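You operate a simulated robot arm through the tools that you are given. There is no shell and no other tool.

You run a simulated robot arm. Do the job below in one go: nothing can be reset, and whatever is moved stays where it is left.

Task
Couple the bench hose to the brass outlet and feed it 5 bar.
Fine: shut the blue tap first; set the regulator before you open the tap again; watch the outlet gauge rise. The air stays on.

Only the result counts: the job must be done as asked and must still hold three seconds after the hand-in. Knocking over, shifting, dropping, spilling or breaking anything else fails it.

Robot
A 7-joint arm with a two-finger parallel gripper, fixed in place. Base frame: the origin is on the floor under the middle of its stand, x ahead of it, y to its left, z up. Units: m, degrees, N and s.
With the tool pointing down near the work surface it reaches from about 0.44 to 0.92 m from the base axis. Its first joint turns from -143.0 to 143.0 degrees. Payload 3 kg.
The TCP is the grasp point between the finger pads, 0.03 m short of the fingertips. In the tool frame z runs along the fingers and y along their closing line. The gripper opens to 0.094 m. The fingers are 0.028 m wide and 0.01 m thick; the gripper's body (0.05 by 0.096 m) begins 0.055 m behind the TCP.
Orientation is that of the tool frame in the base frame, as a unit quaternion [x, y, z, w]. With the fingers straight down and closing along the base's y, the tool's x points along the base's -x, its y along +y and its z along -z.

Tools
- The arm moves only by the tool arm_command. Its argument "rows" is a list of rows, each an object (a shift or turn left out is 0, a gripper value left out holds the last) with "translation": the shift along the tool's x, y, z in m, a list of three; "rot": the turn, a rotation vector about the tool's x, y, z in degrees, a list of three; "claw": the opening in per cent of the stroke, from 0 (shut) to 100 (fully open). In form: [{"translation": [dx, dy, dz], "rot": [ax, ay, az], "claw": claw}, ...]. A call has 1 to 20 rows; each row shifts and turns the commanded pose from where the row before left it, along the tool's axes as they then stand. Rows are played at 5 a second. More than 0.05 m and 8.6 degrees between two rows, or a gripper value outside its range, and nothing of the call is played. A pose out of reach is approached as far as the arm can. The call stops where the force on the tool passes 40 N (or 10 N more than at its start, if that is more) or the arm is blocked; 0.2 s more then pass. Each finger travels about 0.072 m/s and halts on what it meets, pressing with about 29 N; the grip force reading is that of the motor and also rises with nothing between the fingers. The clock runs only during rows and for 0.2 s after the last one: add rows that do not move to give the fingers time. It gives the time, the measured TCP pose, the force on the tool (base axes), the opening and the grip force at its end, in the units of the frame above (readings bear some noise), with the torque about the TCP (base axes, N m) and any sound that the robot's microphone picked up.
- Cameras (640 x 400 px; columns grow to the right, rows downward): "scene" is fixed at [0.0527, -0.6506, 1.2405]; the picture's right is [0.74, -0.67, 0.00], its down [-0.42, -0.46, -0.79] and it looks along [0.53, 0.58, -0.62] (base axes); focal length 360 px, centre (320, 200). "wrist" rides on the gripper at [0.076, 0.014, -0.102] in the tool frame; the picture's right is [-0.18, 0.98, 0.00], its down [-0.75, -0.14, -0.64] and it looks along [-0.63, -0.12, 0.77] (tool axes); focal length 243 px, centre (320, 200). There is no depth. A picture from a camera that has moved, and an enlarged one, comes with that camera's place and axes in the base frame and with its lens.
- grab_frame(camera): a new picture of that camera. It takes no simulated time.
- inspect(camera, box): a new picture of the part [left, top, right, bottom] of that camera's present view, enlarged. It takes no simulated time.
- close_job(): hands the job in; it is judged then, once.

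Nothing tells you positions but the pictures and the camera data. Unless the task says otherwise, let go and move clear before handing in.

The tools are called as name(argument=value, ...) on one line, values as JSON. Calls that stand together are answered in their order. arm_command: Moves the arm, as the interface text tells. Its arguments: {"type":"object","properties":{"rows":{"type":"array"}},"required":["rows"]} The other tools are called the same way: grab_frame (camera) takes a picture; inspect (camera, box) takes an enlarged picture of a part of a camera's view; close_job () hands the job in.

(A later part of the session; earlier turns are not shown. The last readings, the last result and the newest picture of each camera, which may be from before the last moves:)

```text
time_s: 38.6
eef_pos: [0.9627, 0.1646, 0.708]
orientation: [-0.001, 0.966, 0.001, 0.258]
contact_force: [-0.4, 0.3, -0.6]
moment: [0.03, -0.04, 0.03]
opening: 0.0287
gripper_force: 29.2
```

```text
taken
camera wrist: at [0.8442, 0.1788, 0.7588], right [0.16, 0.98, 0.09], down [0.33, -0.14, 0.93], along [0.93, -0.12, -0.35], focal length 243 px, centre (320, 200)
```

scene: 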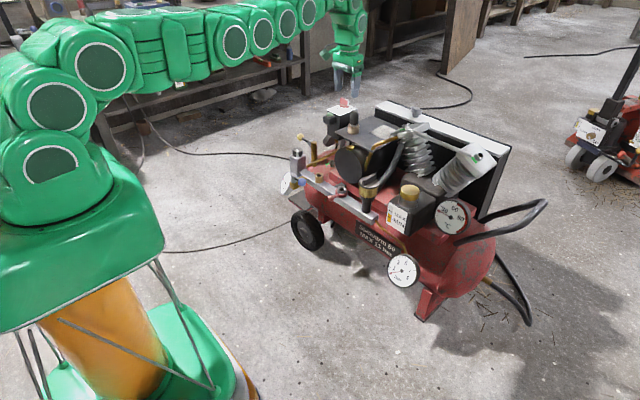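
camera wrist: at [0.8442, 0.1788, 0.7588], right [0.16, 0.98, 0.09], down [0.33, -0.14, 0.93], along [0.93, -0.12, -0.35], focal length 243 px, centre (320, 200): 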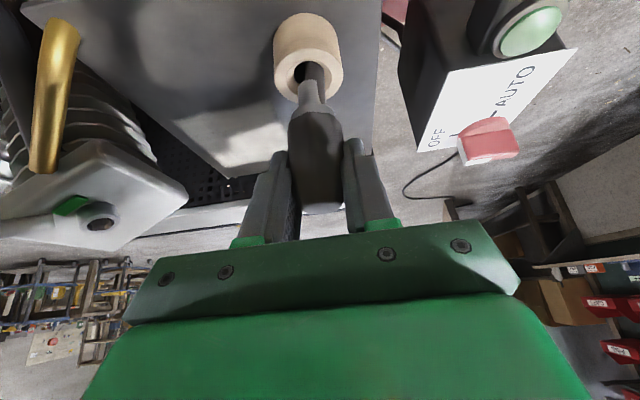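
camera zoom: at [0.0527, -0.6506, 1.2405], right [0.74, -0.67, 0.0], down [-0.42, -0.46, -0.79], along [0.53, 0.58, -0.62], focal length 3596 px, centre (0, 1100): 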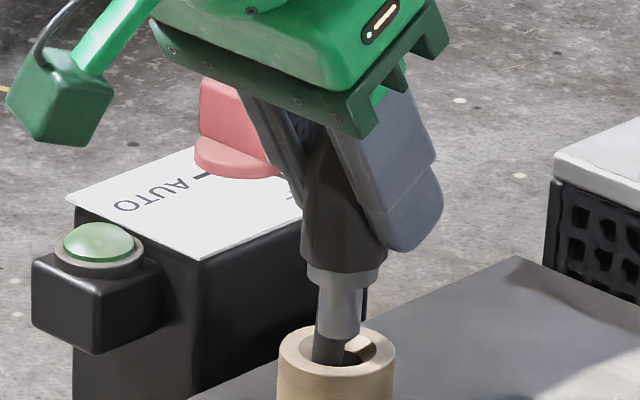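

The plug comes out freely: a steel shank with a tip, hanging vertical. I'll lift fully clear and carry it over the brass outlet.

arm_command(rows=[{"translation": [-0.018, 0, -0.0312]}, {"translation": [-0.018, 0, -0.0312]}, {"translation": [0.034, 0.0051, -0.0196]}, {"translation": [0.034, 0.0051, -0.0196]}, {"translation": [0.034, 0.0051, -0.0196]}, {"translation": [0.034, 0.0051, -0.0196]}, {}, {}])

grab_frame(camera="wrist")

grab_frame(camera="scene")

inspect(camera="scene", box=[270, 40, 398, 120])

inspect(camera="wrist", box=[240, 60, 400, 160])

```text
time_s: 40.4
eef_pos: [0.8032, 0.1834, 0.7803]
orientation: [0.0, 0.966, 0.001, 0.259]
contact_force: [0.5, 0.3, -0.8]
moment: [0.03, -0.01, -0.03]
opening: 0.0286
gripper_force: 29.5
```

```text
taken
camera wrist: at [0.6876, 0.1978, 0.8309], right [0.16, 0.98, 0.09], down [0.33, -0.14, 0.93], along [0.93, -0.12, -0.35], focal length 243 px, centre (320, 200)
```

wrist: 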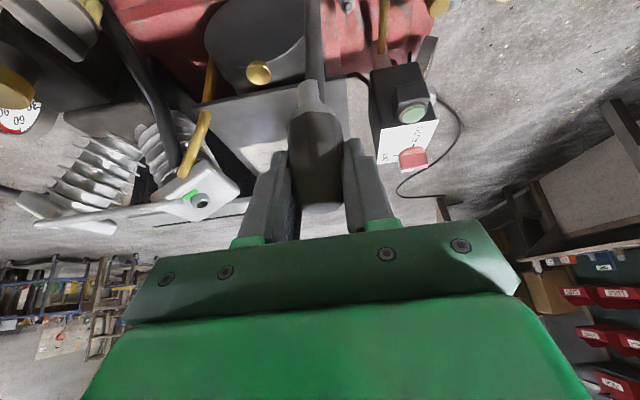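

```text
taken
```

scene: 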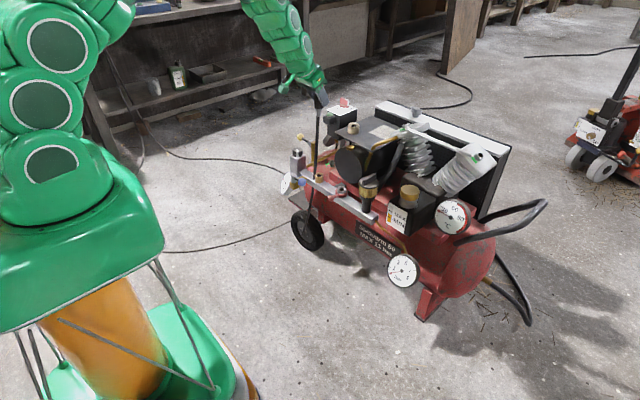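

```text
5.00 times, centred on (334, 80) of scene
camera zoom: at [0.0527, -0.6506, 1.2405], right [0.74, -0.67, 0.0], down [-0.42, -0.46, -0.79], along [0.53, 0.58, -0.62], focal length 1798 px, centre (250, 800)
```

zoom: 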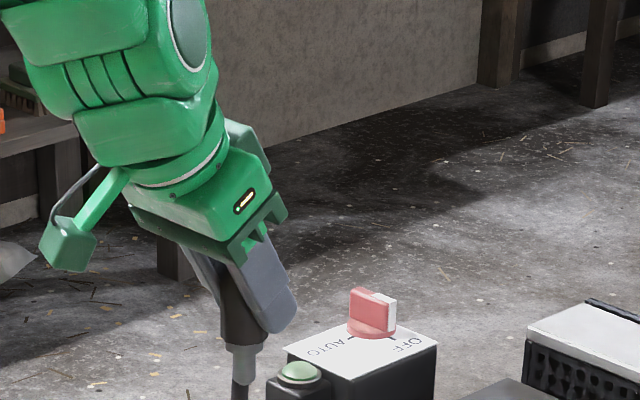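

```text
4.00 times, centred on (320, 110) of wrist
camera zoom: at [0.6876, 0.1978, 0.8309], right [0.16, 0.98, 0.09], down [0.33, -0.14, 0.93], along [0.93, -0.12, -0.35], focal length 970 px, centre (320, 560)
```

zoom: 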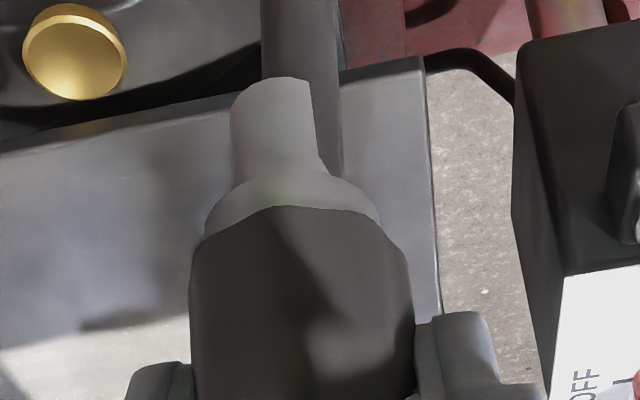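

Something long and dark hangs below the shank, possibly the hose itself. I'll zoom in on it.

inspect(camera="scene", box=[280, 90, 376, 150])

inspect(camera="scene", box=[270, 130, 398, 210])

inspect(camera="scene", box=[260, 180, 388, 260])

inspect(camera="wrist", box=[240, 0, 400, 100])

```text
6.67 times, centred on (328, 120) of scene
camera zoom: at [0.0527, -0.6506, 1.2405], right [0.74, -0.67, 0.0], down [-0.42, -0.46, -0.79], along [0.53, 0.58, -0.62], focal length 2397 px, centre (267, 733)
```

zoom: 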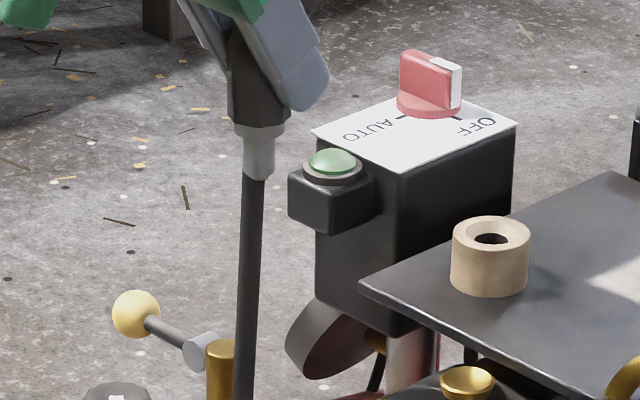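

```text
5.00 times, centred on (334, 170) of scene
camera zoom: at [0.0527, -0.6506, 1.2405], right [0.74, -0.67, 0.0], down [-0.42, -0.46, -0.79], along [0.53, 0.58, -0.62], focal length 1798 px, centre (250, 350)
```

zoom: 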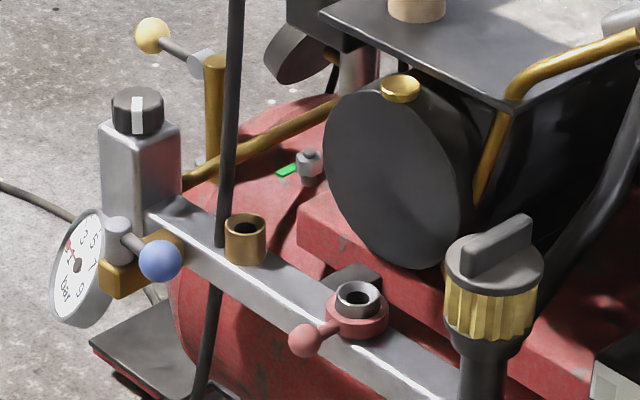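

```text
5.00 times, centred on (324, 220) of scene
camera zoom: at [0.0527, -0.6506, 1.2405], right [0.74, -0.67, 0.0], down [-0.42, -0.46, -0.79], along [0.53, 0.58, -0.62], focal length 1798 px, centre (300, 100)
```

zoom: 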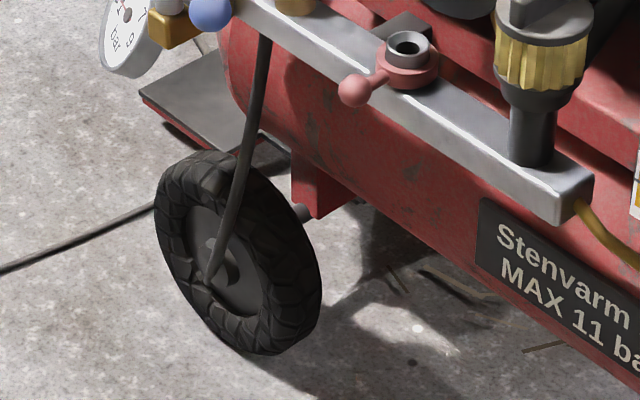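

```text
4.00 times, centred on (320, 50) of wrist
camera zoom: at [0.6876, 0.1978, 0.8309], right [0.16, 0.98, 0.09], down [0.33, -0.14, 0.93], along [0.93, -0.12, -0.35], focal length 970 px, centre (320, 800)
```

zoom: 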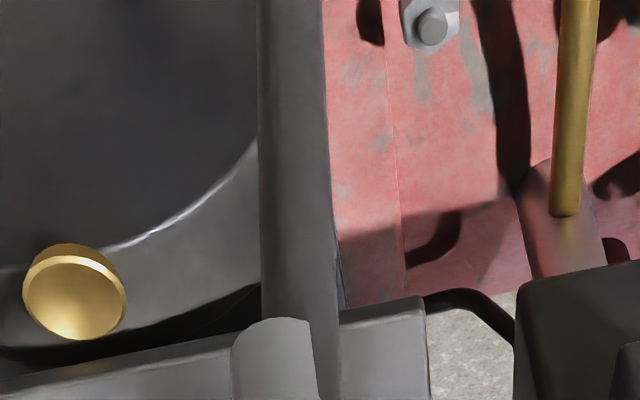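

inspect(camera="wrist", box=[280, 60, 360, 110])

inspect(camera="wrist", box=[260, 90, 380, 220])

inspect(camera="scene", box=[300, 85, 348, 115])

inspect(camera="scene", box=[280, 200, 344, 260])

```text
8.00 times, centred on (320, 85) of wrist
camera zoom: at [0.6876, 0.1978, 0.8309], right [0.16, 0.98, 0.09], down [0.33, -0.14, 0.93], along [0.93, -0.12, -0.35], focal length 1941 px, centre (320, 1120)
```

zoom: 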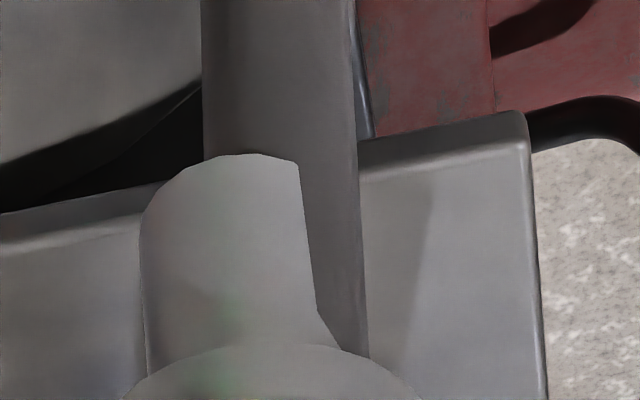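

```text
3.08 times, centred on (320, 155) of wrist
camera zoom: at [0.6876, 0.1978, 0.8309], right [0.16, 0.98, 0.09], down [0.33, -0.14, 0.93], along [0.93, -0.12, -0.35], focal length 746 px, centre (320, 338)
```

zoom: 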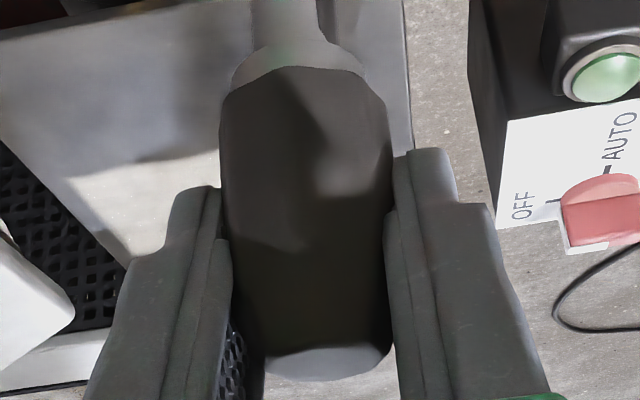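

```text
13.33 times, centred on (324, 100) of scene
camera zoom: at [0.0527, -0.6506, 1.2405], right [0.74, -0.67, 0.0], down [-0.42, -0.46, -0.79], along [0.53, 0.58, -0.62], focal length 4794 px, centre (267, 1533)
```

zoom: 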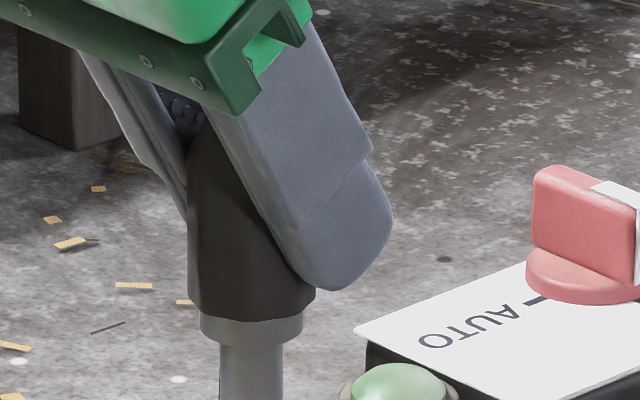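

```text
6.67 times, centred on (312, 230) of scene
camera zoom: at [0.0527, -0.6506, 1.2405], right [0.74, -0.67, 0.0], down [-0.42, -0.46, -0.79], along [0.53, 0.58, -0.62], focal length 2397 px, centre (373, 0)
```

zoom: 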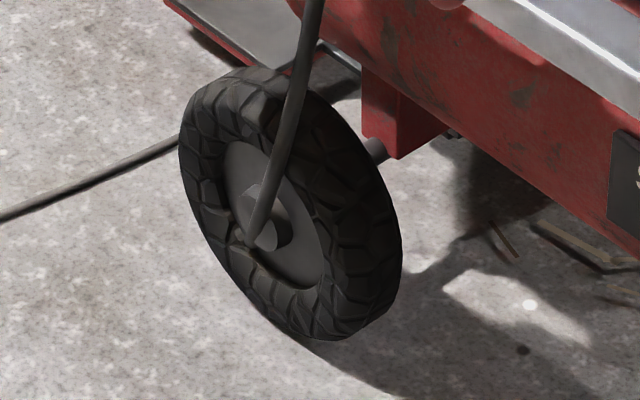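

The hose visually runs from the plug's top end down past the shank, so the steel shank is the male end that goes into the brass hole. Its axis is vertical and centred on the TCP to within about 1 mm, so I'll lower it to just above the outlet and check.

arm_command(rows=[{"translation": [0.0215, 0.0004, 0.0384]}, {"translation": [0.0215, 0.0004, 0.0384]}, {"translation": [0.0215, 0.0004, 0.0384]}, {"translation": [0.0215, 0.0004, 0.0384]}, {"translation": [0.0215, 0.0004, 0.0384]}, {}])

grab_frame(camera="wrist")

inspect(camera="wrist", box=[240, 20, 400, 120])

inspect(camera="scene", box=[280, 130, 376, 190])

```text
time_s: 41.8
eef_pos: [0.808, 0.1895, 0.5608]
orientation: [0.0, 0.966, 0.001, 0.259]
contact_force: [0.2, -0.9, 0.2]
moment: [0.0, 0.0, -0.01]
opening: 0.0284
gripper_force: 29.0
```

```text
taken
camera wrist: at [0.6903, 0.2023, 0.611], right [0.16, 0.98, 0.09], down [0.33, -0.14, 0.93], along [0.93, -0.12, -0.35], focal length 243 px, centre (320, 200)
```

wrist: 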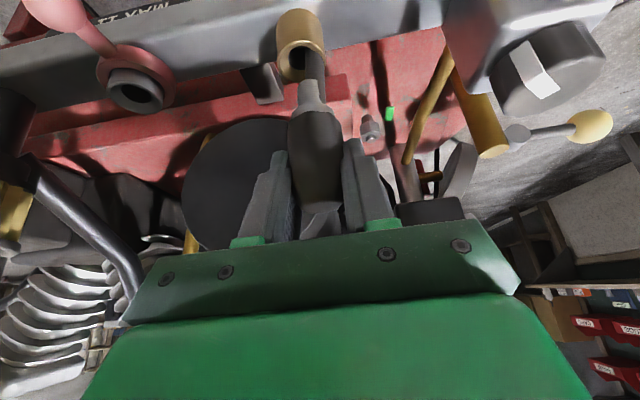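

```text
4.00 times, centred on (320, 70) of wrist
camera zoom: at [0.6903, 0.2023, 0.611], right [0.16, 0.98, 0.09], down [0.33, -0.14, 0.93], along [0.93, -0.12, -0.35], focal length 970 px, centre (320, 720)
```

zoom: 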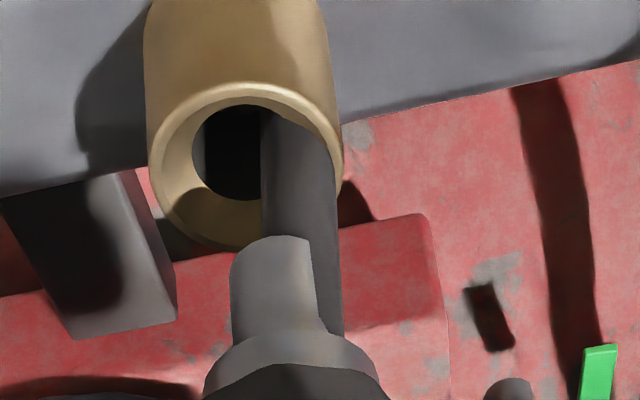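

```text
6.67 times, centred on (328, 160) of scene
camera zoom: at [0.0527, -0.6506, 1.2405], right [0.74, -0.67, 0.0], down [-0.42, -0.46, -0.79], along [0.53, 0.58, -0.62], focal length 2397 px, centre (267, 467)
```

zoom: 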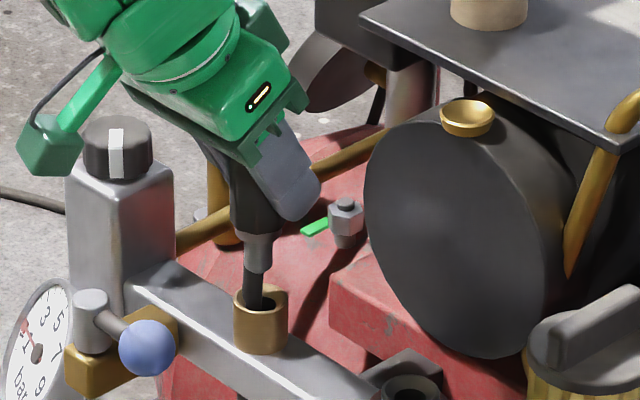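

The outlet is about 2.5 mm toward −x and 3.5 mm toward −y of the plug axis. I'll correct that before lowering and check again.

arm_command(rows=[{"translation": [0.0022, -0.0035, -0.0012]}, {}])

inspect(camera="wrist", box=[240, 20, 400, 120])

inspect(camera="scene", box=[296, 150, 344, 180])

```text
time_s: 42.4
eef_pos: [0.805, 0.1834, 0.5604]
orientation: [0.0, 0.966, 0.0, 0.259]
contact_force: [-0.2, 0.6, 0.6]
moment: [-0.03, 0.01, -0.01]
opening: 0.0282
gripper_force: 28.6
```

```text
4.00 times, centred on (320, 70) of wrist
camera zoom: at [0.6878, 0.1983, 0.6108], right [0.16, 0.98, 0.09], down [0.33, -0.14, 0.93], along [0.93, -0.12, -0.35], focal length 970 px, centre (320, 720)
```

zoom: 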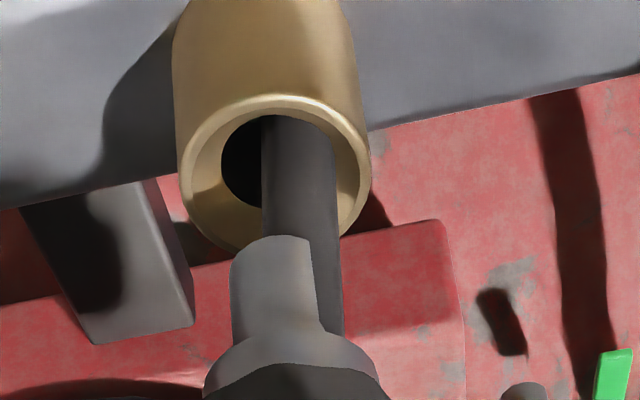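

```text
13.33 times, centred on (320, 165) of scene
camera zoom: at [0.0527, -0.6506, 1.2405], right [0.74, -0.67, 0.0], down [-0.42, -0.46, -0.79], along [0.53, 0.58, -0.62], focal length 4794 px, centre (320, 667)
```

zoom: 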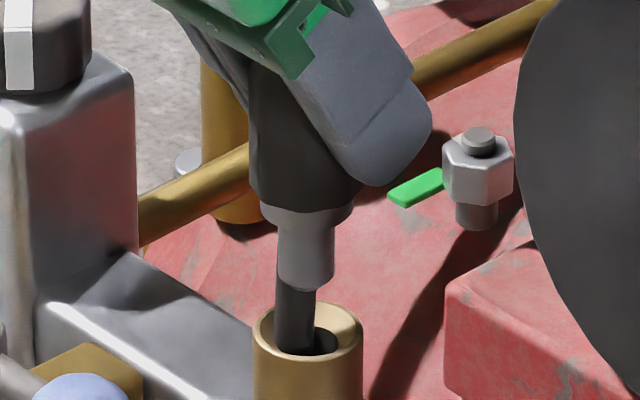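

Both views now show the shank centred over the outlet within about a millimetre, roughly 12 mm above it. Lowering slowly.

arm_command(rows=[{"translation": [0.0025, 0, 0.00433]}, {"translation": [0.0025, 0, 0.00433]}, {"translation": [0.0015, 0, 0.0026]}, {"translation": [0.0015, 0, 0.0026]}, {"translation": [0.0015, 0, 0.0026]}, {}])

inspect(camera="wrist", box=[240, 20, 400, 120])

inspect(camera="scene", box=[296, 150, 344, 180])

```text
time_s: 43.8
eef_pos: [0.8046, 0.1839, 0.5399]
orientation: [0.0, 0.966, 0.0, 0.259]
contact_force: [-0.6, -0.1, -1.0]
moment: [0.0, 0.0, 0.01]
opening: 0.0284
gripper_force: 29.0
```

```text
4.00 times, centred on (320, 70) of wrist
camera zoom: at [0.6881, 0.1979, 0.5919], right [0.16, 0.98, 0.09], down [0.33, -0.14, 0.93], along [0.93, -0.12, -0.35], focal length 970 px, centre (320, 720)
```

zoom: 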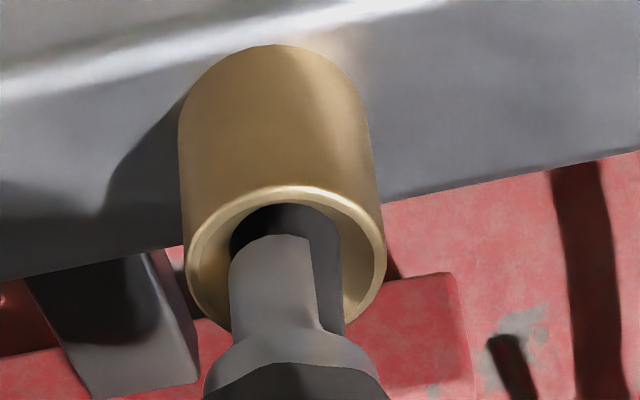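

```text
13.33 times, centred on (320, 165) of scene
camera zoom: at [0.0527, -0.6506, 1.2405], right [0.74, -0.67, 0.0], down [-0.42, -0.46, -0.79], along [0.53, 0.58, -0.62], focal length 4794 px, centre (320, 667)
```

zoom: 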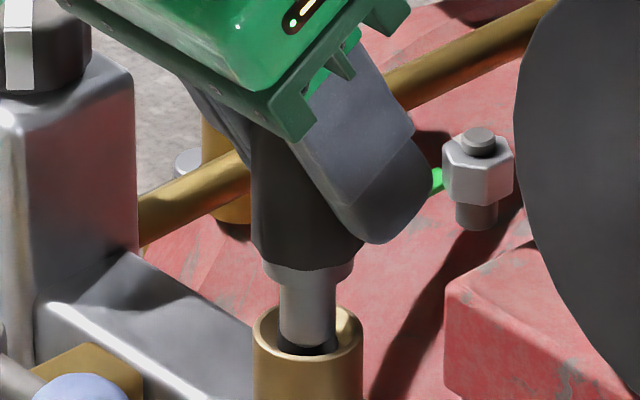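

The shank is entering the mouth with no contact force. Continuing down.

arm_command(rows=[{"translation": [0.0015, 0.0003, 0.0026]}, {"translation": [0.0015, 0.0003, 0.0026]}, {"translation": [0.001, 0, 0.00173]}, {"translation": [0.001, 0, 0.00173]}, {}])

inspect(camera="wrist", box=[240, 20, 400, 120])

inspect(camera="scene", box=[296, 150, 344, 180])

```text
time_s: 45.0
eef_pos: [0.8054, 0.1856, 0.53]
orientation: [-0.001, 0.966, 0.0, 0.259]
contact_force: [8.8, -0.1, 2.4]
moment: [0.11, -0.58, -0.01]
opening: 0.0287
gripper_force: 29.2
```

```text
4.00 times, centred on (320, 70) of wrist
camera zoom: at [0.688, 0.1981, 0.582], right [0.16, 0.98, 0.09], down [0.33, -0.14, 0.93], along [0.93, -0.12, -0.35], focal length 970 px, centre (320, 720)
```

zoom: 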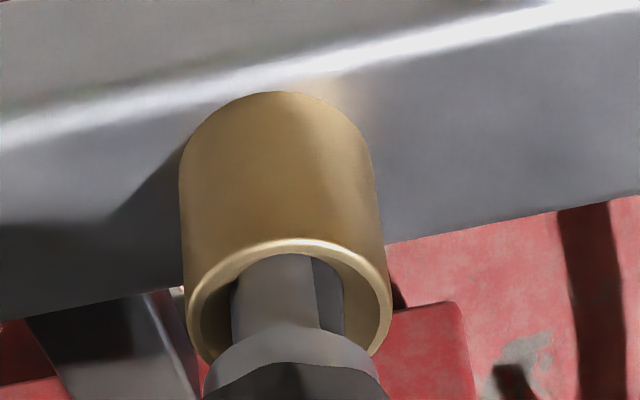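

```text
13.33 times, centred on (320, 165) of scene
camera zoom: at [0.0527, -0.6506, 1.2405], right [0.74, -0.67, 0.0], down [-0.42, -0.46, -0.79], along [0.53, 0.58, -0.62], focal length 4794 px, centre (320, 667)
```

zoom: 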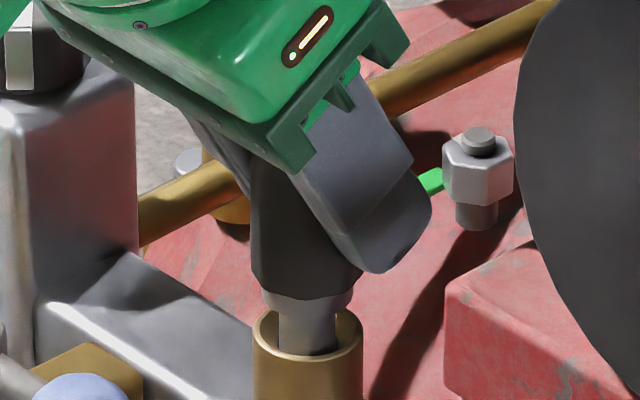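

A light +x side force appears (about 9 N), so I'll ease the hand 0.7 mm toward +x and keep lowering.

arm_command(rows=[{"translation": [-0.0006, 0, 0.00035]}, {"translation": [0.001, 0, 0.00173]}, {}])

arm_command(rows=[{"translation": [0.001, 0, 0.00173]}, {}])

inspect(camera="scene", box=[296, 150, 344, 180])

```text
time_s: 45.8
eef_pos: [0.8052, 0.184, 0.5296]
orientation: [0.0, 0.966, 0.001, 0.26]
contact_force: [10.4, 6.3, 4.8]
moment: [0.37, -0.64, 0.01]
opening: 0.0285
gripper_force: 29.1
```

```text
time_s: 46.4
eef_pos: [0.8047, 0.1835, 0.5263]
orientation: [-0.001, 0.966, 0.0, 0.259]
contact_force: [6.3, 4.2, 1.2]
moment: [0.21, -0.35, 0.01]
opening: 0.0283
gripper_force: 28.8
```

```text
13.33 times, centred on (320, 165) of scene
camera zoom: at [0.0527, -0.6506, 1.2405], right [0.74, -0.67, 0.0], down [-0.42, -0.46, -0.79], along [0.53, 0.58, -0.62], focal length 4794 px, centre (320, 667)
```

zoom: 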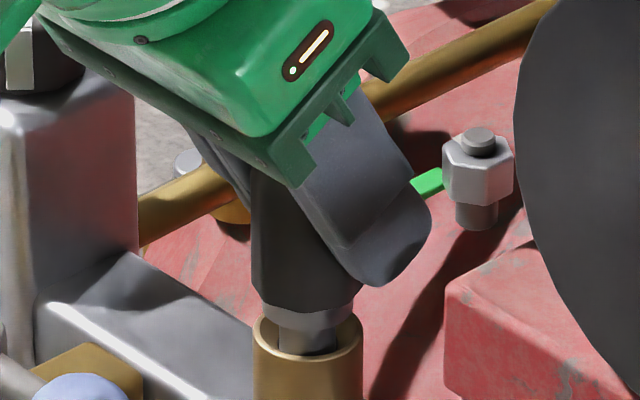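

arm_command(rows=[{"translation": [0.0006, 0.0003, 0.00195]}, {}])

arm_command(rows=[{"translation": [0.001, 0, 0.00173]}, {}])

arm_command(rows=[{"translation": [0.001, 0, 0.00173]}, {}])

inspect(camera="scene", box=[296, 150, 344, 180])

inspect(camera="wrist", box=[240, 20, 400, 120])

```text
time_s: 47.0
eef_pos: [0.8049, 0.1843, 0.5258]
orientation: [0.0, 0.966, 0.0, 0.259]
contact_force: [4.7, 0.0, -0.8]
moment: [0.02, -0.34, 0.03]
opening: 0.0284
gripper_force: 29.1
```

```text
time_s: 47.6
eef_pos: [0.8052, 0.1847, 0.5223]
orientation: [0.001, 0.966, 0.0, 0.259]
contact_force: [3.6, 0.3, -1.2]
moment: [0.01, -0.23, 0.01]
opening: 0.0283
gripper_force: 29.2
```

```text
time_s: 48.2
eef_pos: [0.8052, 0.1851, 0.52]
orientation: [0.0, 0.966, 0.0, 0.26]
contact_force: [-2.0, -0.5, -4.7]
moment: [0.01, 0.11, -0.01]
opening: 0.0283
gripper_force: 28.8
```

```text
13.33 times, centred on (320, 165) of scene
camera zoom: at [0.0527, -0.6506, 1.2405], right [0.74, -0.67, 0.0], down [-0.42, -0.46, -0.79], along [0.53, 0.58, -0.62], focal length 4794 px, centre (320, 667)
```

zoom: 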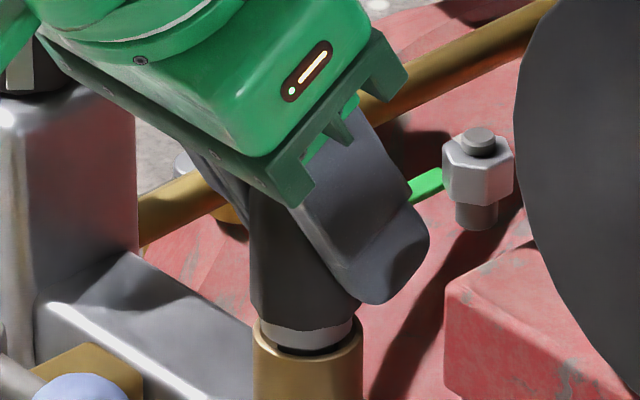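

```text
4.00 times, centred on (320, 70) of wrist
camera zoom: at [0.6882, 0.1987, 0.5715], right [0.16, 0.98, 0.09], down [0.33, -0.14, 0.93], along [0.93, -0.12, -0.35], focal length 970 px, centre (320, 720)
```

zoom: 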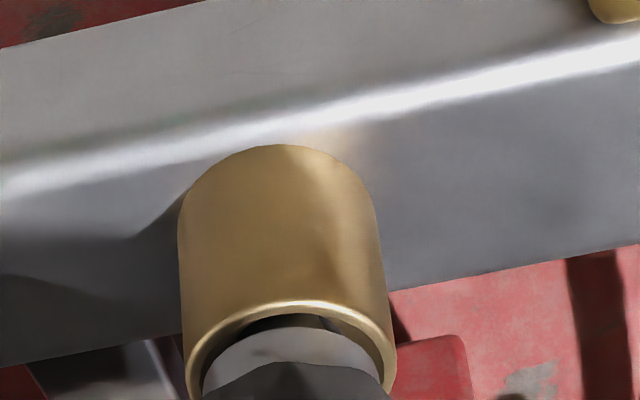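

arm_command(rows=[{"translation": [0.001, 0, 0.00173]}, {}])

arm_command(rows=[{"translation": [0.001, 0, 0.00173]}, {}])

inspect(camera="scene", box=[296, 150, 344, 180])

inspect(camera="wrist", box=[240, 20, 400, 120])

```text
time_s: 48.8
eef_pos: [0.8039, 0.1844, 0.5191]
orientation: [0.0, 0.966, 0.0, 0.258]
contact_force: [-0.6, 0.3, -2.4]
moment: [0.0, -0.04, 0.02]
opening: 0.0284
gripper_force: 28.9
```

```text
time_s: 49.4
eef_pos: [0.8066, 0.1847, 0.5171]
orientation: [-0.001, 0.966, 0.001, 0.259]
contact_force: [2.5, 2.7, 0.0]
moment: [0.1, -0.14, 0.03]
opening: 0.0285
gripper_force: 29.2
```

```text
13.33 times, centred on (320, 165) of scene
camera zoom: at [0.0527, -0.6506, 1.2405], right [0.74, -0.67, 0.0], down [-0.42, -0.46, -0.79], along [0.53, 0.58, -0.62], focal length 4794 px, centre (320, 667)
```

zoom: 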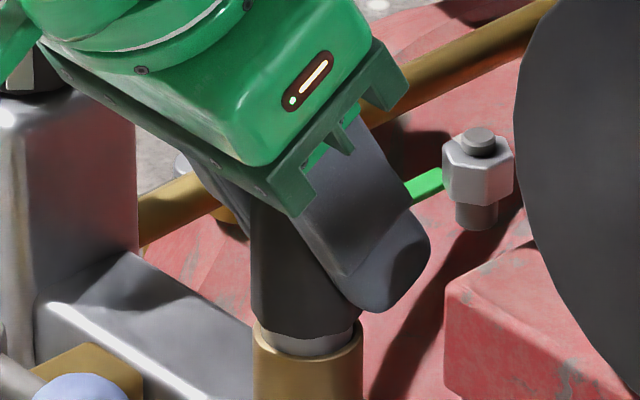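

```text
4.00 times, centred on (320, 70) of wrist
camera zoom: at [0.6885, 0.1986, 0.5685], right [0.16, 0.98, 0.09], down [0.33, -0.14, 0.93], along [0.93, -0.12, -0.35], focal length 970 px, centre (320, 720)
```

zoom: 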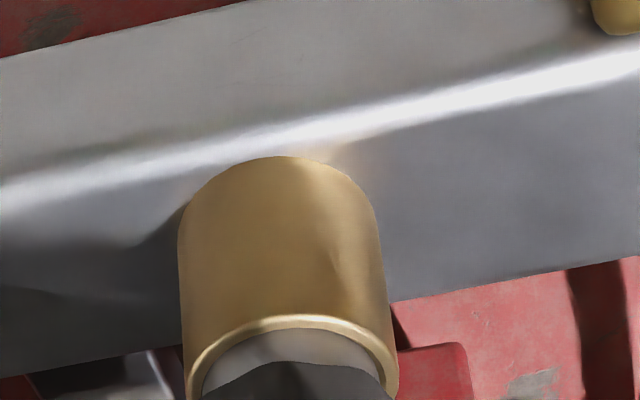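

arm_command(rows=[{"translation": [0.001, 0, 0.00173]}, {}])

arm_command(rows=[{"translation": [0.001, 0, 0.00173]}, {}])

inspect(camera="scene", box=[296, 150, 344, 180])

```text
time_s: 50.0
eef_pos: [0.8066, 0.1849, 0.5169]
orientation: [0.0, 0.965, 0.001, 0.261]
contact_force: [0.3, 1.4, 25.2]
moment: [0.04, -0.01, -0.02]
opening: 0.0287
gripper_force: 29.3
```

```text
time_s: 50.6
eef_pos: [0.8059, 0.1851, 0.5148]
orientation: [-0.001, 0.965, 0.002, 0.261]
contact_force: [11.9, 2.2, 27.2]
moment: [0.06, -0.56, -0.01]
opening: 0.0291
gripper_force: 28.5
```

```text
13.33 times, centred on (320, 165) of scene
camera zoom: at [0.0527, -0.6506, 1.2405], right [0.74, -0.67, 0.0], down [-0.42, -0.46, -0.79], along [0.53, 0.58, -0.62], focal length 4794 px, centre (320, 667)
```

zoom: 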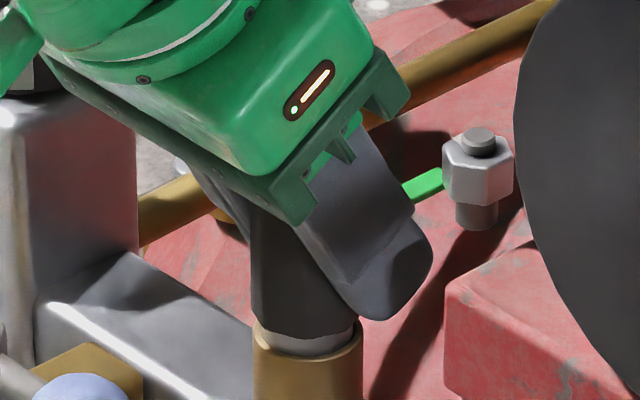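

The plug stops with about 25 N upward and the pads begin to slip, so it needs a firmer axial push than the grip gives. I'll relax, release it standing in the outlet and look.

arm_command(rows=[{"translation": [-0.001, 0, -0.00173]}, {"translation": [-0.001, 0, -0.00173]}, {}])

arm_command(rows=[{"claw": 60}, {}, {}])

inspect(camera="scene", box=[296, 150, 344, 180])

grab_frame(camera="wrist")

```text
time_s: 51.4
eef_pos: [0.8045, 0.1833, 0.5166]
orientation: [0.0, 0.966, 0.0, 0.258]
contact_force: [7.8, -2.8, -7.3]
moment: [-0.1, -0.41, 0.02]
opening: 0.029
gripper_force: 29.2
```

```text
time_s: 52.2
eef_pos: [0.8068, 0.1845, 0.5171]
orientation: [0.0, 0.966, 0.0, 0.258]
contact_force: [0.0, -0.1, -0.9]
moment: [0.0, 0.04, 0.04]
opening: 0.0565
gripper_force: 0.0
```

```text
13.33 times, centred on (320, 165) of scene
camera zoom: at [0.0527, -0.6506, 1.2405], right [0.74, -0.67, 0.0], down [-0.42, -0.46, -0.79], along [0.53, 0.58, -0.62], focal length 4794 px, centre (320, 667)
```

zoom: 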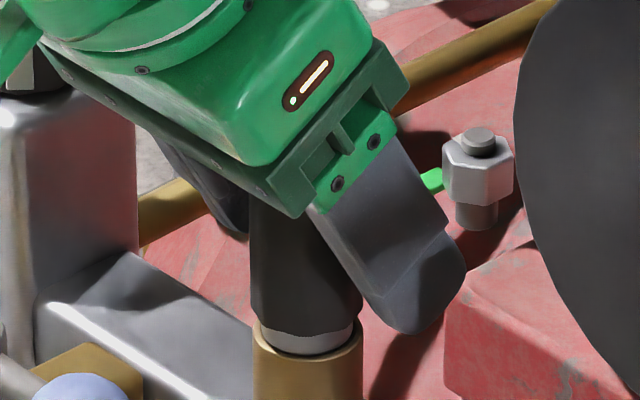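

```text
taken
camera wrist: at [0.6888, 0.1988, 0.5684], right [0.16, 0.98, 0.09], down [0.33, -0.14, 0.93], along [0.93, -0.12, -0.35], focal length 243 px, centre (320, 200)
```

wrist: 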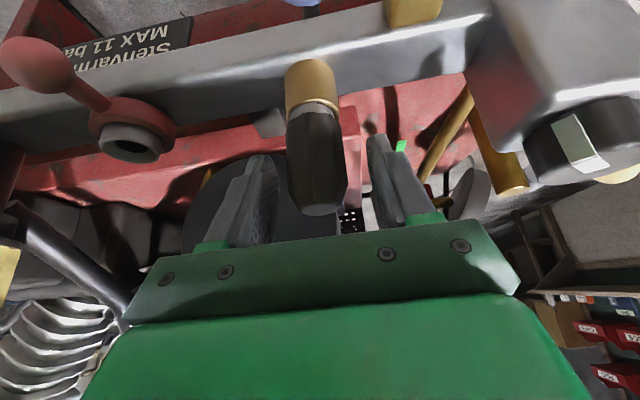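

The plug stands in the outlet by itself. I'll rise clear, straighten the tool, close the fingers and press down on the plug's top.

arm_command(rows=[{"translation": [-0.0175, 0, -0.0303]}, {"translation": [-0.0175, 0, -0.0303]}, {"translation": [-0.0175, 0, -0.0303]}, {"rot": [0, 7.5, 0]}, {"rot": [0, 7.5, 0]}, {"rot": [0, 7.5, 0], "claw": 0}, {"rot": [0, 7.5, 0]}, {}, {}])

grab_frame(camera="wrist")

inspect(camera="wrist", box=[240, 70, 400, 170])

inspect(camera="scene", box=[280, 130, 360, 180])

```text
time_s: 54.2
eef_pos: [0.8048, 0.1844, 0.6219]
orientation: [-0.001, 1.0, 0.0, 0.0]
contact_force: [0.0, 0.8, -0.4]
moment: [0.0, 0.0, 0.02]
opening: 0.0
gripper_force: 29.1
```

```text
taken
camera wrist: at [0.7289, 0.1985, 0.7252], right [0.18, 0.98, 0.0], down [0.75, -0.14, 0.64], along [0.63, -0.12, -0.77], focal length 243 px, centre (320, 200)
```

wrist: 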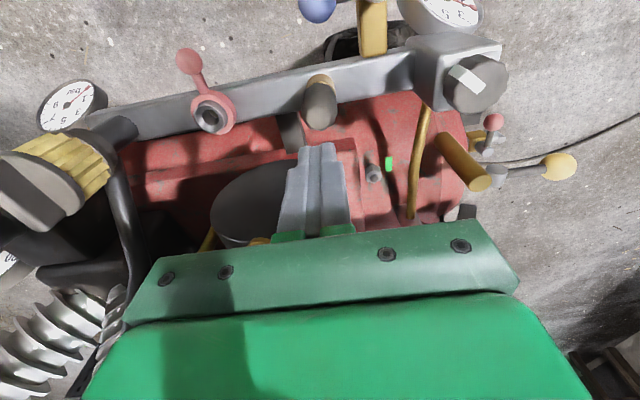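

```text
4.00 times, centred on (320, 120) of wrist
camera zoom: at [0.7289, 0.1985, 0.7252], right [0.18, 0.98, 0.0], down [0.75, -0.14, 0.64], along [0.63, -0.12, -0.77], focal length 970 px, centre (320, 520)
```

zoom: 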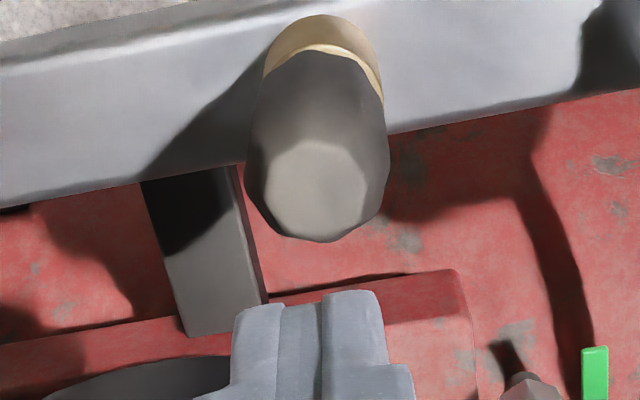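

```text
8.00 times, centred on (320, 155) of scene
camera zoom: at [0.0527, -0.6506, 1.2405], right [0.74, -0.67, 0.0], down [-0.42, -0.46, -0.79], along [0.53, 0.58, -0.62], focal length 2876 px, centre (320, 560)
```

zoom: 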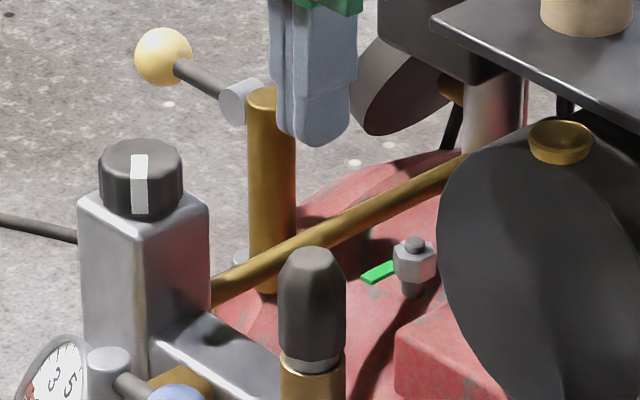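

The plug top is at (0.804, 0.184, 0.529). I'll bring the closed fingertips down onto it and press.

arm_command(rows=[{"translation": [0.0003, 0, 0.025]}, {"translation": [0, 0, 0.025]}, {"translation": [0, 0, 0.005]}, {}])

arm_command(rows=[{"translation": [0, 0, 0.003]}, {"translation": [0, 0, 0.002]}, {}])

arm_command(rows=[{"translation": [0, 0, 0.002]}, {}])

inspect(camera="scene", box=[280, 130, 360, 180])

```text
time_s: 55.2
eef_pos: [0.8056, 0.1839, 0.5675]
orientation: [-0.001, 1.0, 0.0, 0.0]
contact_force: [0.8, 0.1, 0.0]
moment: [0.0, 0.0, 0.01]
opening: 0.0001
gripper_force: 29.2
```

```text
time_s: 56.0
eef_pos: [0.8053, 0.1837, 0.5629]
orientation: [0.0, 1.0, 0.0, 0.001]
contact_force: [-0.3, 0.1, -0.6]
moment: [0.04, -0.02, -0.02]
opening: 0.0
gripper_force: 29.2
```

```text
time_s: 56.6
eef_pos: [0.8056, 0.1838, 0.5599]
orientation: [0.0, 1.0, 0.001, 0.0]
contact_force: [1.9, -0.3, 5.1]
moment: [0.01, -0.09, -0.01]
opening: 0.0
gripper_force: 28.7
```

```text
8.00 times, centred on (320, 155) of scene
camera zoom: at [0.0527, -0.6506, 1.2405], right [0.74, -0.67, 0.0], down [-0.42, -0.46, -0.79], along [0.53, 0.58, -0.62], focal length 2876 px, centre (320, 560)
```

zoom: 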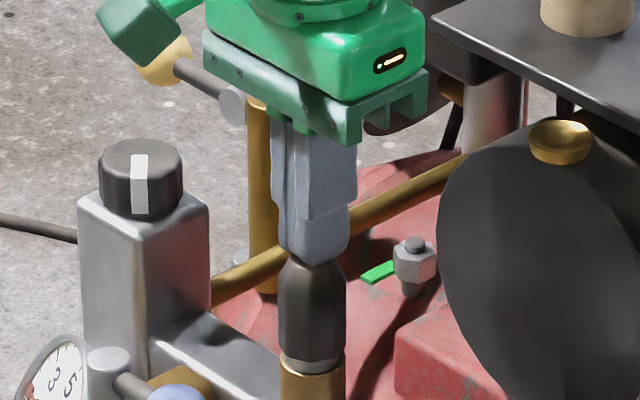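

Contact made (5 N). Pressing further in 1 mm steps.

arm_command(rows=[{"translation": [0, 0, 0.001]}, {"translation": [0, 0, 0.001]}, {}])

arm_command(rows=[{"translation": [0, 0, 0.001]}, {"translation": [0, 0, 0.001]}, {}])

inspect(camera="scene", box=[280, 140, 360, 190])

```text
time_s: 57.4
eef_pos: [0.8067, 0.1836, 0.5593]
orientation: [0.0, 1.0, 0.0, 0.001]
contact_force: [-2.1, -1.1, 23.6]
moment: [0.01, 0.33, 0.01]
opening: 0.0
gripper_force: 29.4
```

```text
time_s: 57.9
eef_pos: [0.8074, 0.1844, 0.5592]
orientation: [-0.001, 1.0, 0.0, 0.003]
contact_force: [-1.5, -0.6, 7.4]
moment: [-0.03, 0.11, 0.03]
opening: 0.0
gripper_force: 29.0
stopped in row 2: the force on the tool passed its limit at 43 N (the readings are from after the stop); the commanded pose is now the measured one
```

```text
8.00 times, centred on (320, 165) of scene
camera zoom: at [0.0527, -0.6506, 1.2405], right [0.74, -0.67, 0.0], down [-0.42, -0.46, -0.79], along [0.53, 0.58, -0.62], focal length 2876 px, centre (320, 480)
```

zoom: 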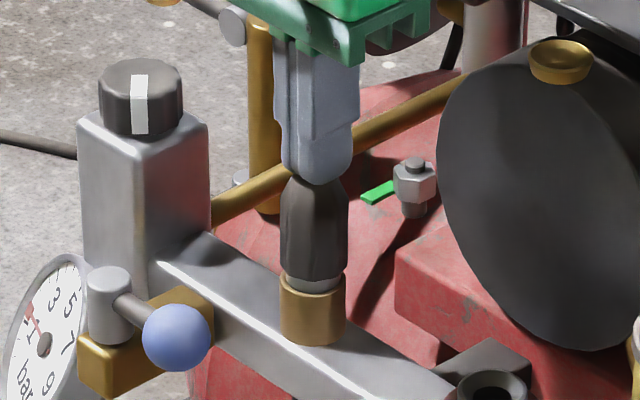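

The plug no longer moves under 43 N, so it is bottomed. I'll back off and inspect how it sits from the wrist and scene cameras.

arm_command(rows=[{"translation": [0, 0, -0.03]}, {"translation": [0.03, 0, -0.03]}, {"translation": [0.04, 0, 0.0]}, {}])

grab_frame(camera="wrist")

inspect(camera="wrist", box=[260, 110, 420, 210])

inspect(camera="scene", box=[296, 155, 344, 185])

inspect(camera="scene", box=[260, 180, 388, 260])

```text
time_s: 58.9
eef_pos: [0.7369, 0.1843, 0.6187]
orientation: [-0.001, 1.0, 0.0, 0.001]
contact_force: [0.2, 0.1, -0.2]
moment: [-0.01, 0.01, 0.01]
opening: 0.0
gripper_force: 29.4
```

```text
taken
camera wrist: at [0.6607, 0.1986, 0.7214], right [0.18, 0.98, 0.0], down [0.75, -0.14, 0.64], along [0.63, -0.12, -0.77], focal length 243 px, centre (320, 200)
```

wrist: 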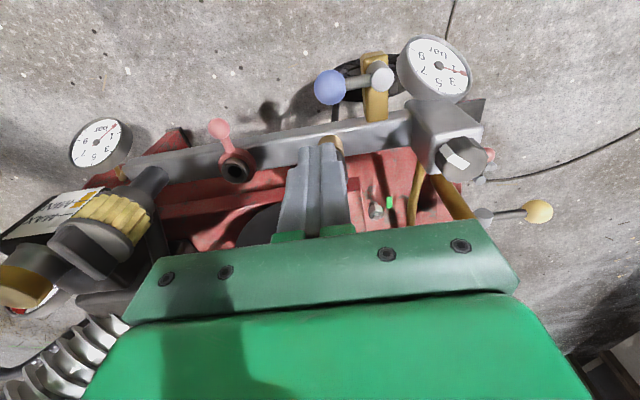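

```text
4.00 times, centred on (340, 160) of wrist
camera zoom: at [0.6607, 0.1986, 0.7214], right [0.18, 0.98, 0.0], down [0.75, -0.14, 0.64], along [0.63, -0.12, -0.77], focal length 970 px, centre (240, 360)
```

zoom: 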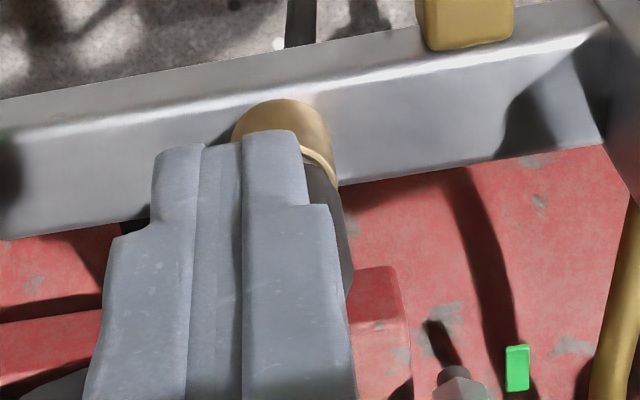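

```text
13.33 times, centred on (320, 170) of scene
camera zoom: at [0.0527, -0.6506, 1.2405], right [0.74, -0.67, 0.0], down [-0.42, -0.46, -0.79], along [0.53, 0.58, -0.62], focal length 4794 px, centre (320, 600)
```

zoom: 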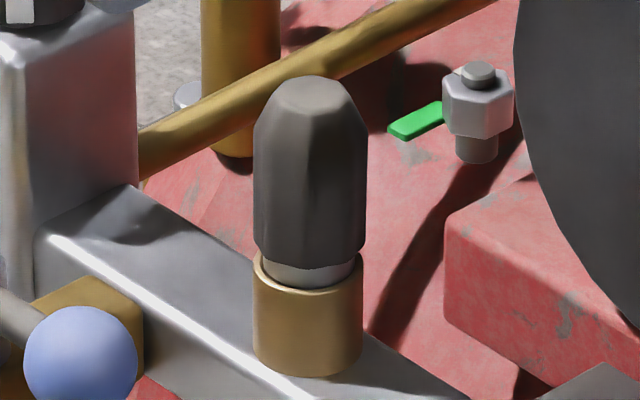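

```text
5.00 times, centred on (324, 220) of scene
camera zoom: at [0.0527, -0.6506, 1.2405], right [0.74, -0.67, 0.0], down [-0.42, -0.46, -0.79], along [0.53, 0.58, -0.62], focal length 1798 px, centre (300, 100)
```

zoom: 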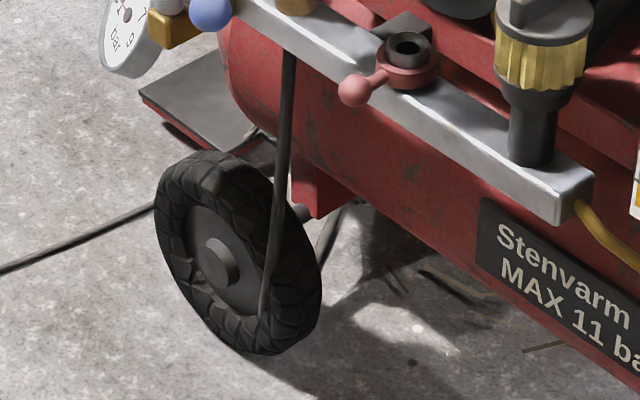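

The plug stands upright with its flange at the rim. To learn whether it is latched I'll grip it again, tool vertical, and pull very gently.

arm_command(rows=[{"translation": [-0.0335, 0, 0], "claw": 60}, {"translation": [-0.0335, 0, 0]}, {}, {"translation": [0, 0, 0.035]}, {"translation": [0, 0, 0.035]}, {"translation": [0, 0, 0.033]}, {}])

inspect(camera="scene", box=[280, 130, 360, 180])

grab_frame(camera="wrist")

```text
time_s: 60.5
eef_pos: [0.8024, 0.1839, 0.5148]
orientation: [-0.001, 1.0, 0.0, 0.001]
contact_force: [0.1, -0.1, -0.1]
moment: [0.01, -0.02, 0.01]
opening: 0.0563
gripper_force: 0.1
```

```text
8.00 times, centred on (320, 155) of scene
camera zoom: at [0.0527, -0.6506, 1.2405], right [0.74, -0.67, 0.0], down [-0.42, -0.46, -0.79], along [0.53, 0.58, -0.62], focal length 2876 px, centre (320, 560)
```

zoom: 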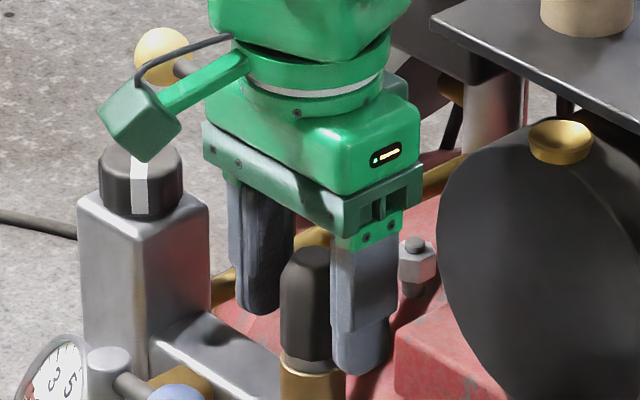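

```text
taken
camera wrist: at [0.7272, 0.1982, 0.618], right [0.18, 0.98, 0.0], down [0.75, -0.14, 0.64], along [0.63, -0.12, -0.77], focal length 243 px, centre (320, 200)
```

wrist: 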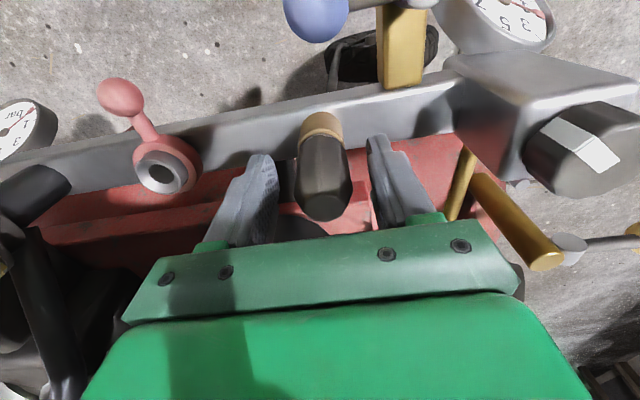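

inspect(camera="scene", box=[296, 155, 344, 185])

arm_command(rows=[{"claw": 0}, {}, {}, {}])

```text
13.33 times, centred on (320, 170) of scene
camera zoom: at [0.0527, -0.6506, 1.2405], right [0.74, -0.67, 0.0], down [-0.42, -0.46, -0.79], along [0.53, 0.58, -0.62], focal length 4794 px, centre (320, 600)
```

zoom: 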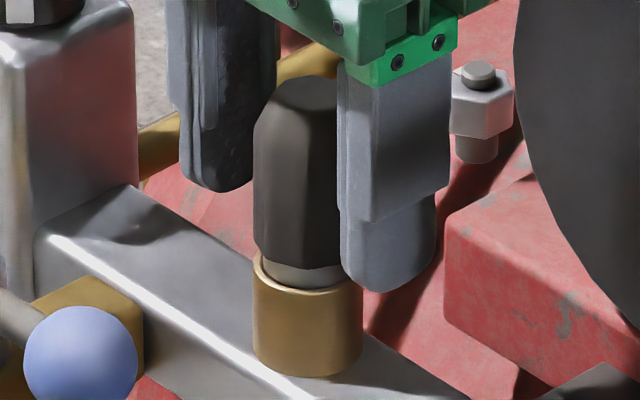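

```text
time_s: 61.5
eef_pos: [0.803, 0.1843, 0.5161]
orientation: [-0.001, 1.0, 0.0, 0.002]
contact_force: [0.3, 6.1, 1.2]
moment: [0.18, -0.02, 0.01]
opening: 0.0288
gripper_force: 28.7
```

arm_command(rows=[{"translation": [0, 0.0004, -0.0007]}, {}])

arm_command(rows=[{"translation": [0, 0, -0.0006]}, {}])

```text
time_s: 62.1
eef_pos: [0.8033, 0.1836, 0.5181]
orientation: [-0.001, 1.0, -0.001, 0.001]
contact_force: [-1.9, 0.7, 0.4]
moment: [0.04, 0.09, 0.04]
opening: 0.0291
gripper_force: 28.9
```

```text
time_s: 62.7
eef_pos: [0.803, 0.183, 0.5171]
orientation: [-0.001, 1.0, 0.0, 0.002]
contact_force: [-3.8, -2.0, -3.5]
moment: [-0.06, 0.14, 0.01]
opening: 0.0289
gripper_force: 28.2
```

arm_command(rows=[{"translation": [0, 0.0002, -0.0006]}, {}])

arm_command(rows=[{"translation": [0, 0, -0.0006]}, {}])

inspect(camera="scene", box=[296, 155, 344, 185])

```text
time_s: 63.3
eef_pos: [0.8036, 0.1841, 0.5173]
orientation: [-0.001, 1.0, 0.0, 0.001]
contact_force: [-1.7, -4.5, -4.1]
moment: [-0.16, 0.13, 0.02]
opening: 0.0288
gripper_force: 29.1
```

```text
time_s: 63.9
eef_pos: [0.8041, 0.1854, 0.5194]
orientation: [-0.001, 1.0, 0.0, 0.002]
contact_force: [-0.1, 1.2, -3.6]
moment: [0.01, 0.0, -0.03]
opening: 0.0289
gripper_force: 28.9
```

```text
13.33 times, centred on (320, 170) of scene
camera zoom: at [0.0527, -0.6506, 1.2405], right [0.74, -0.67, 0.0], down [-0.42, -0.46, -0.79], along [0.53, 0.58, -0.62], focal length 4794 px, centre (320, 600)
```

zoom: 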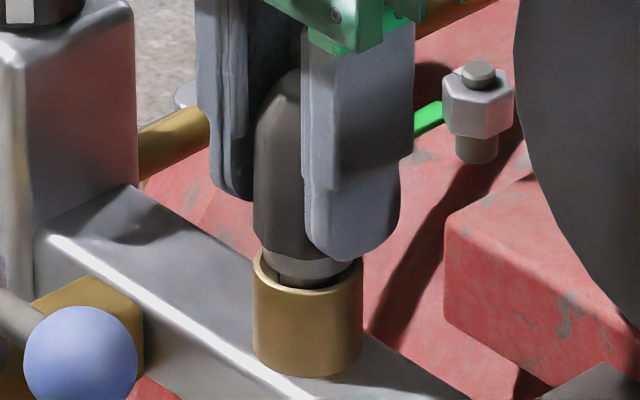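

The plug lifts with only about 4 N, so it is bottomed but not locked; a push-and-turn lock is likely. I'll seat it again with light pressure and turn it clockwise, watching the torque.

arm_command(rows=[{"translation": [0, 0, 0.001]}, {"translation": [0, 0, 0.001]}, {"translation": [0, 0, 0.0007]}, {}])

arm_command(rows=[{"translation": [0, 0, 0.0005]}, {}])

```text
time_s: 64.9
eef_pos: [0.8042, 0.1858, 0.5152]
orientation: [-0.001, 1.0, 0.0, 0.002]
contact_force: [-5.6, -1.4, 11.7]
moment: [-0.04, 0.2, 0.01]
opening: 0.0289
gripper_force: 29.0
```

```text
time_s: 65.5
eef_pos: [0.8048, 0.1863, 0.5141]
orientation: [-0.001, 1.0, 0.0, 0.002]
contact_force: [-11.7, 0.6, 24.6]
moment: [-0.03, 0.31, -0.02]
opening: 0.029
gripper_force: 28.2
```

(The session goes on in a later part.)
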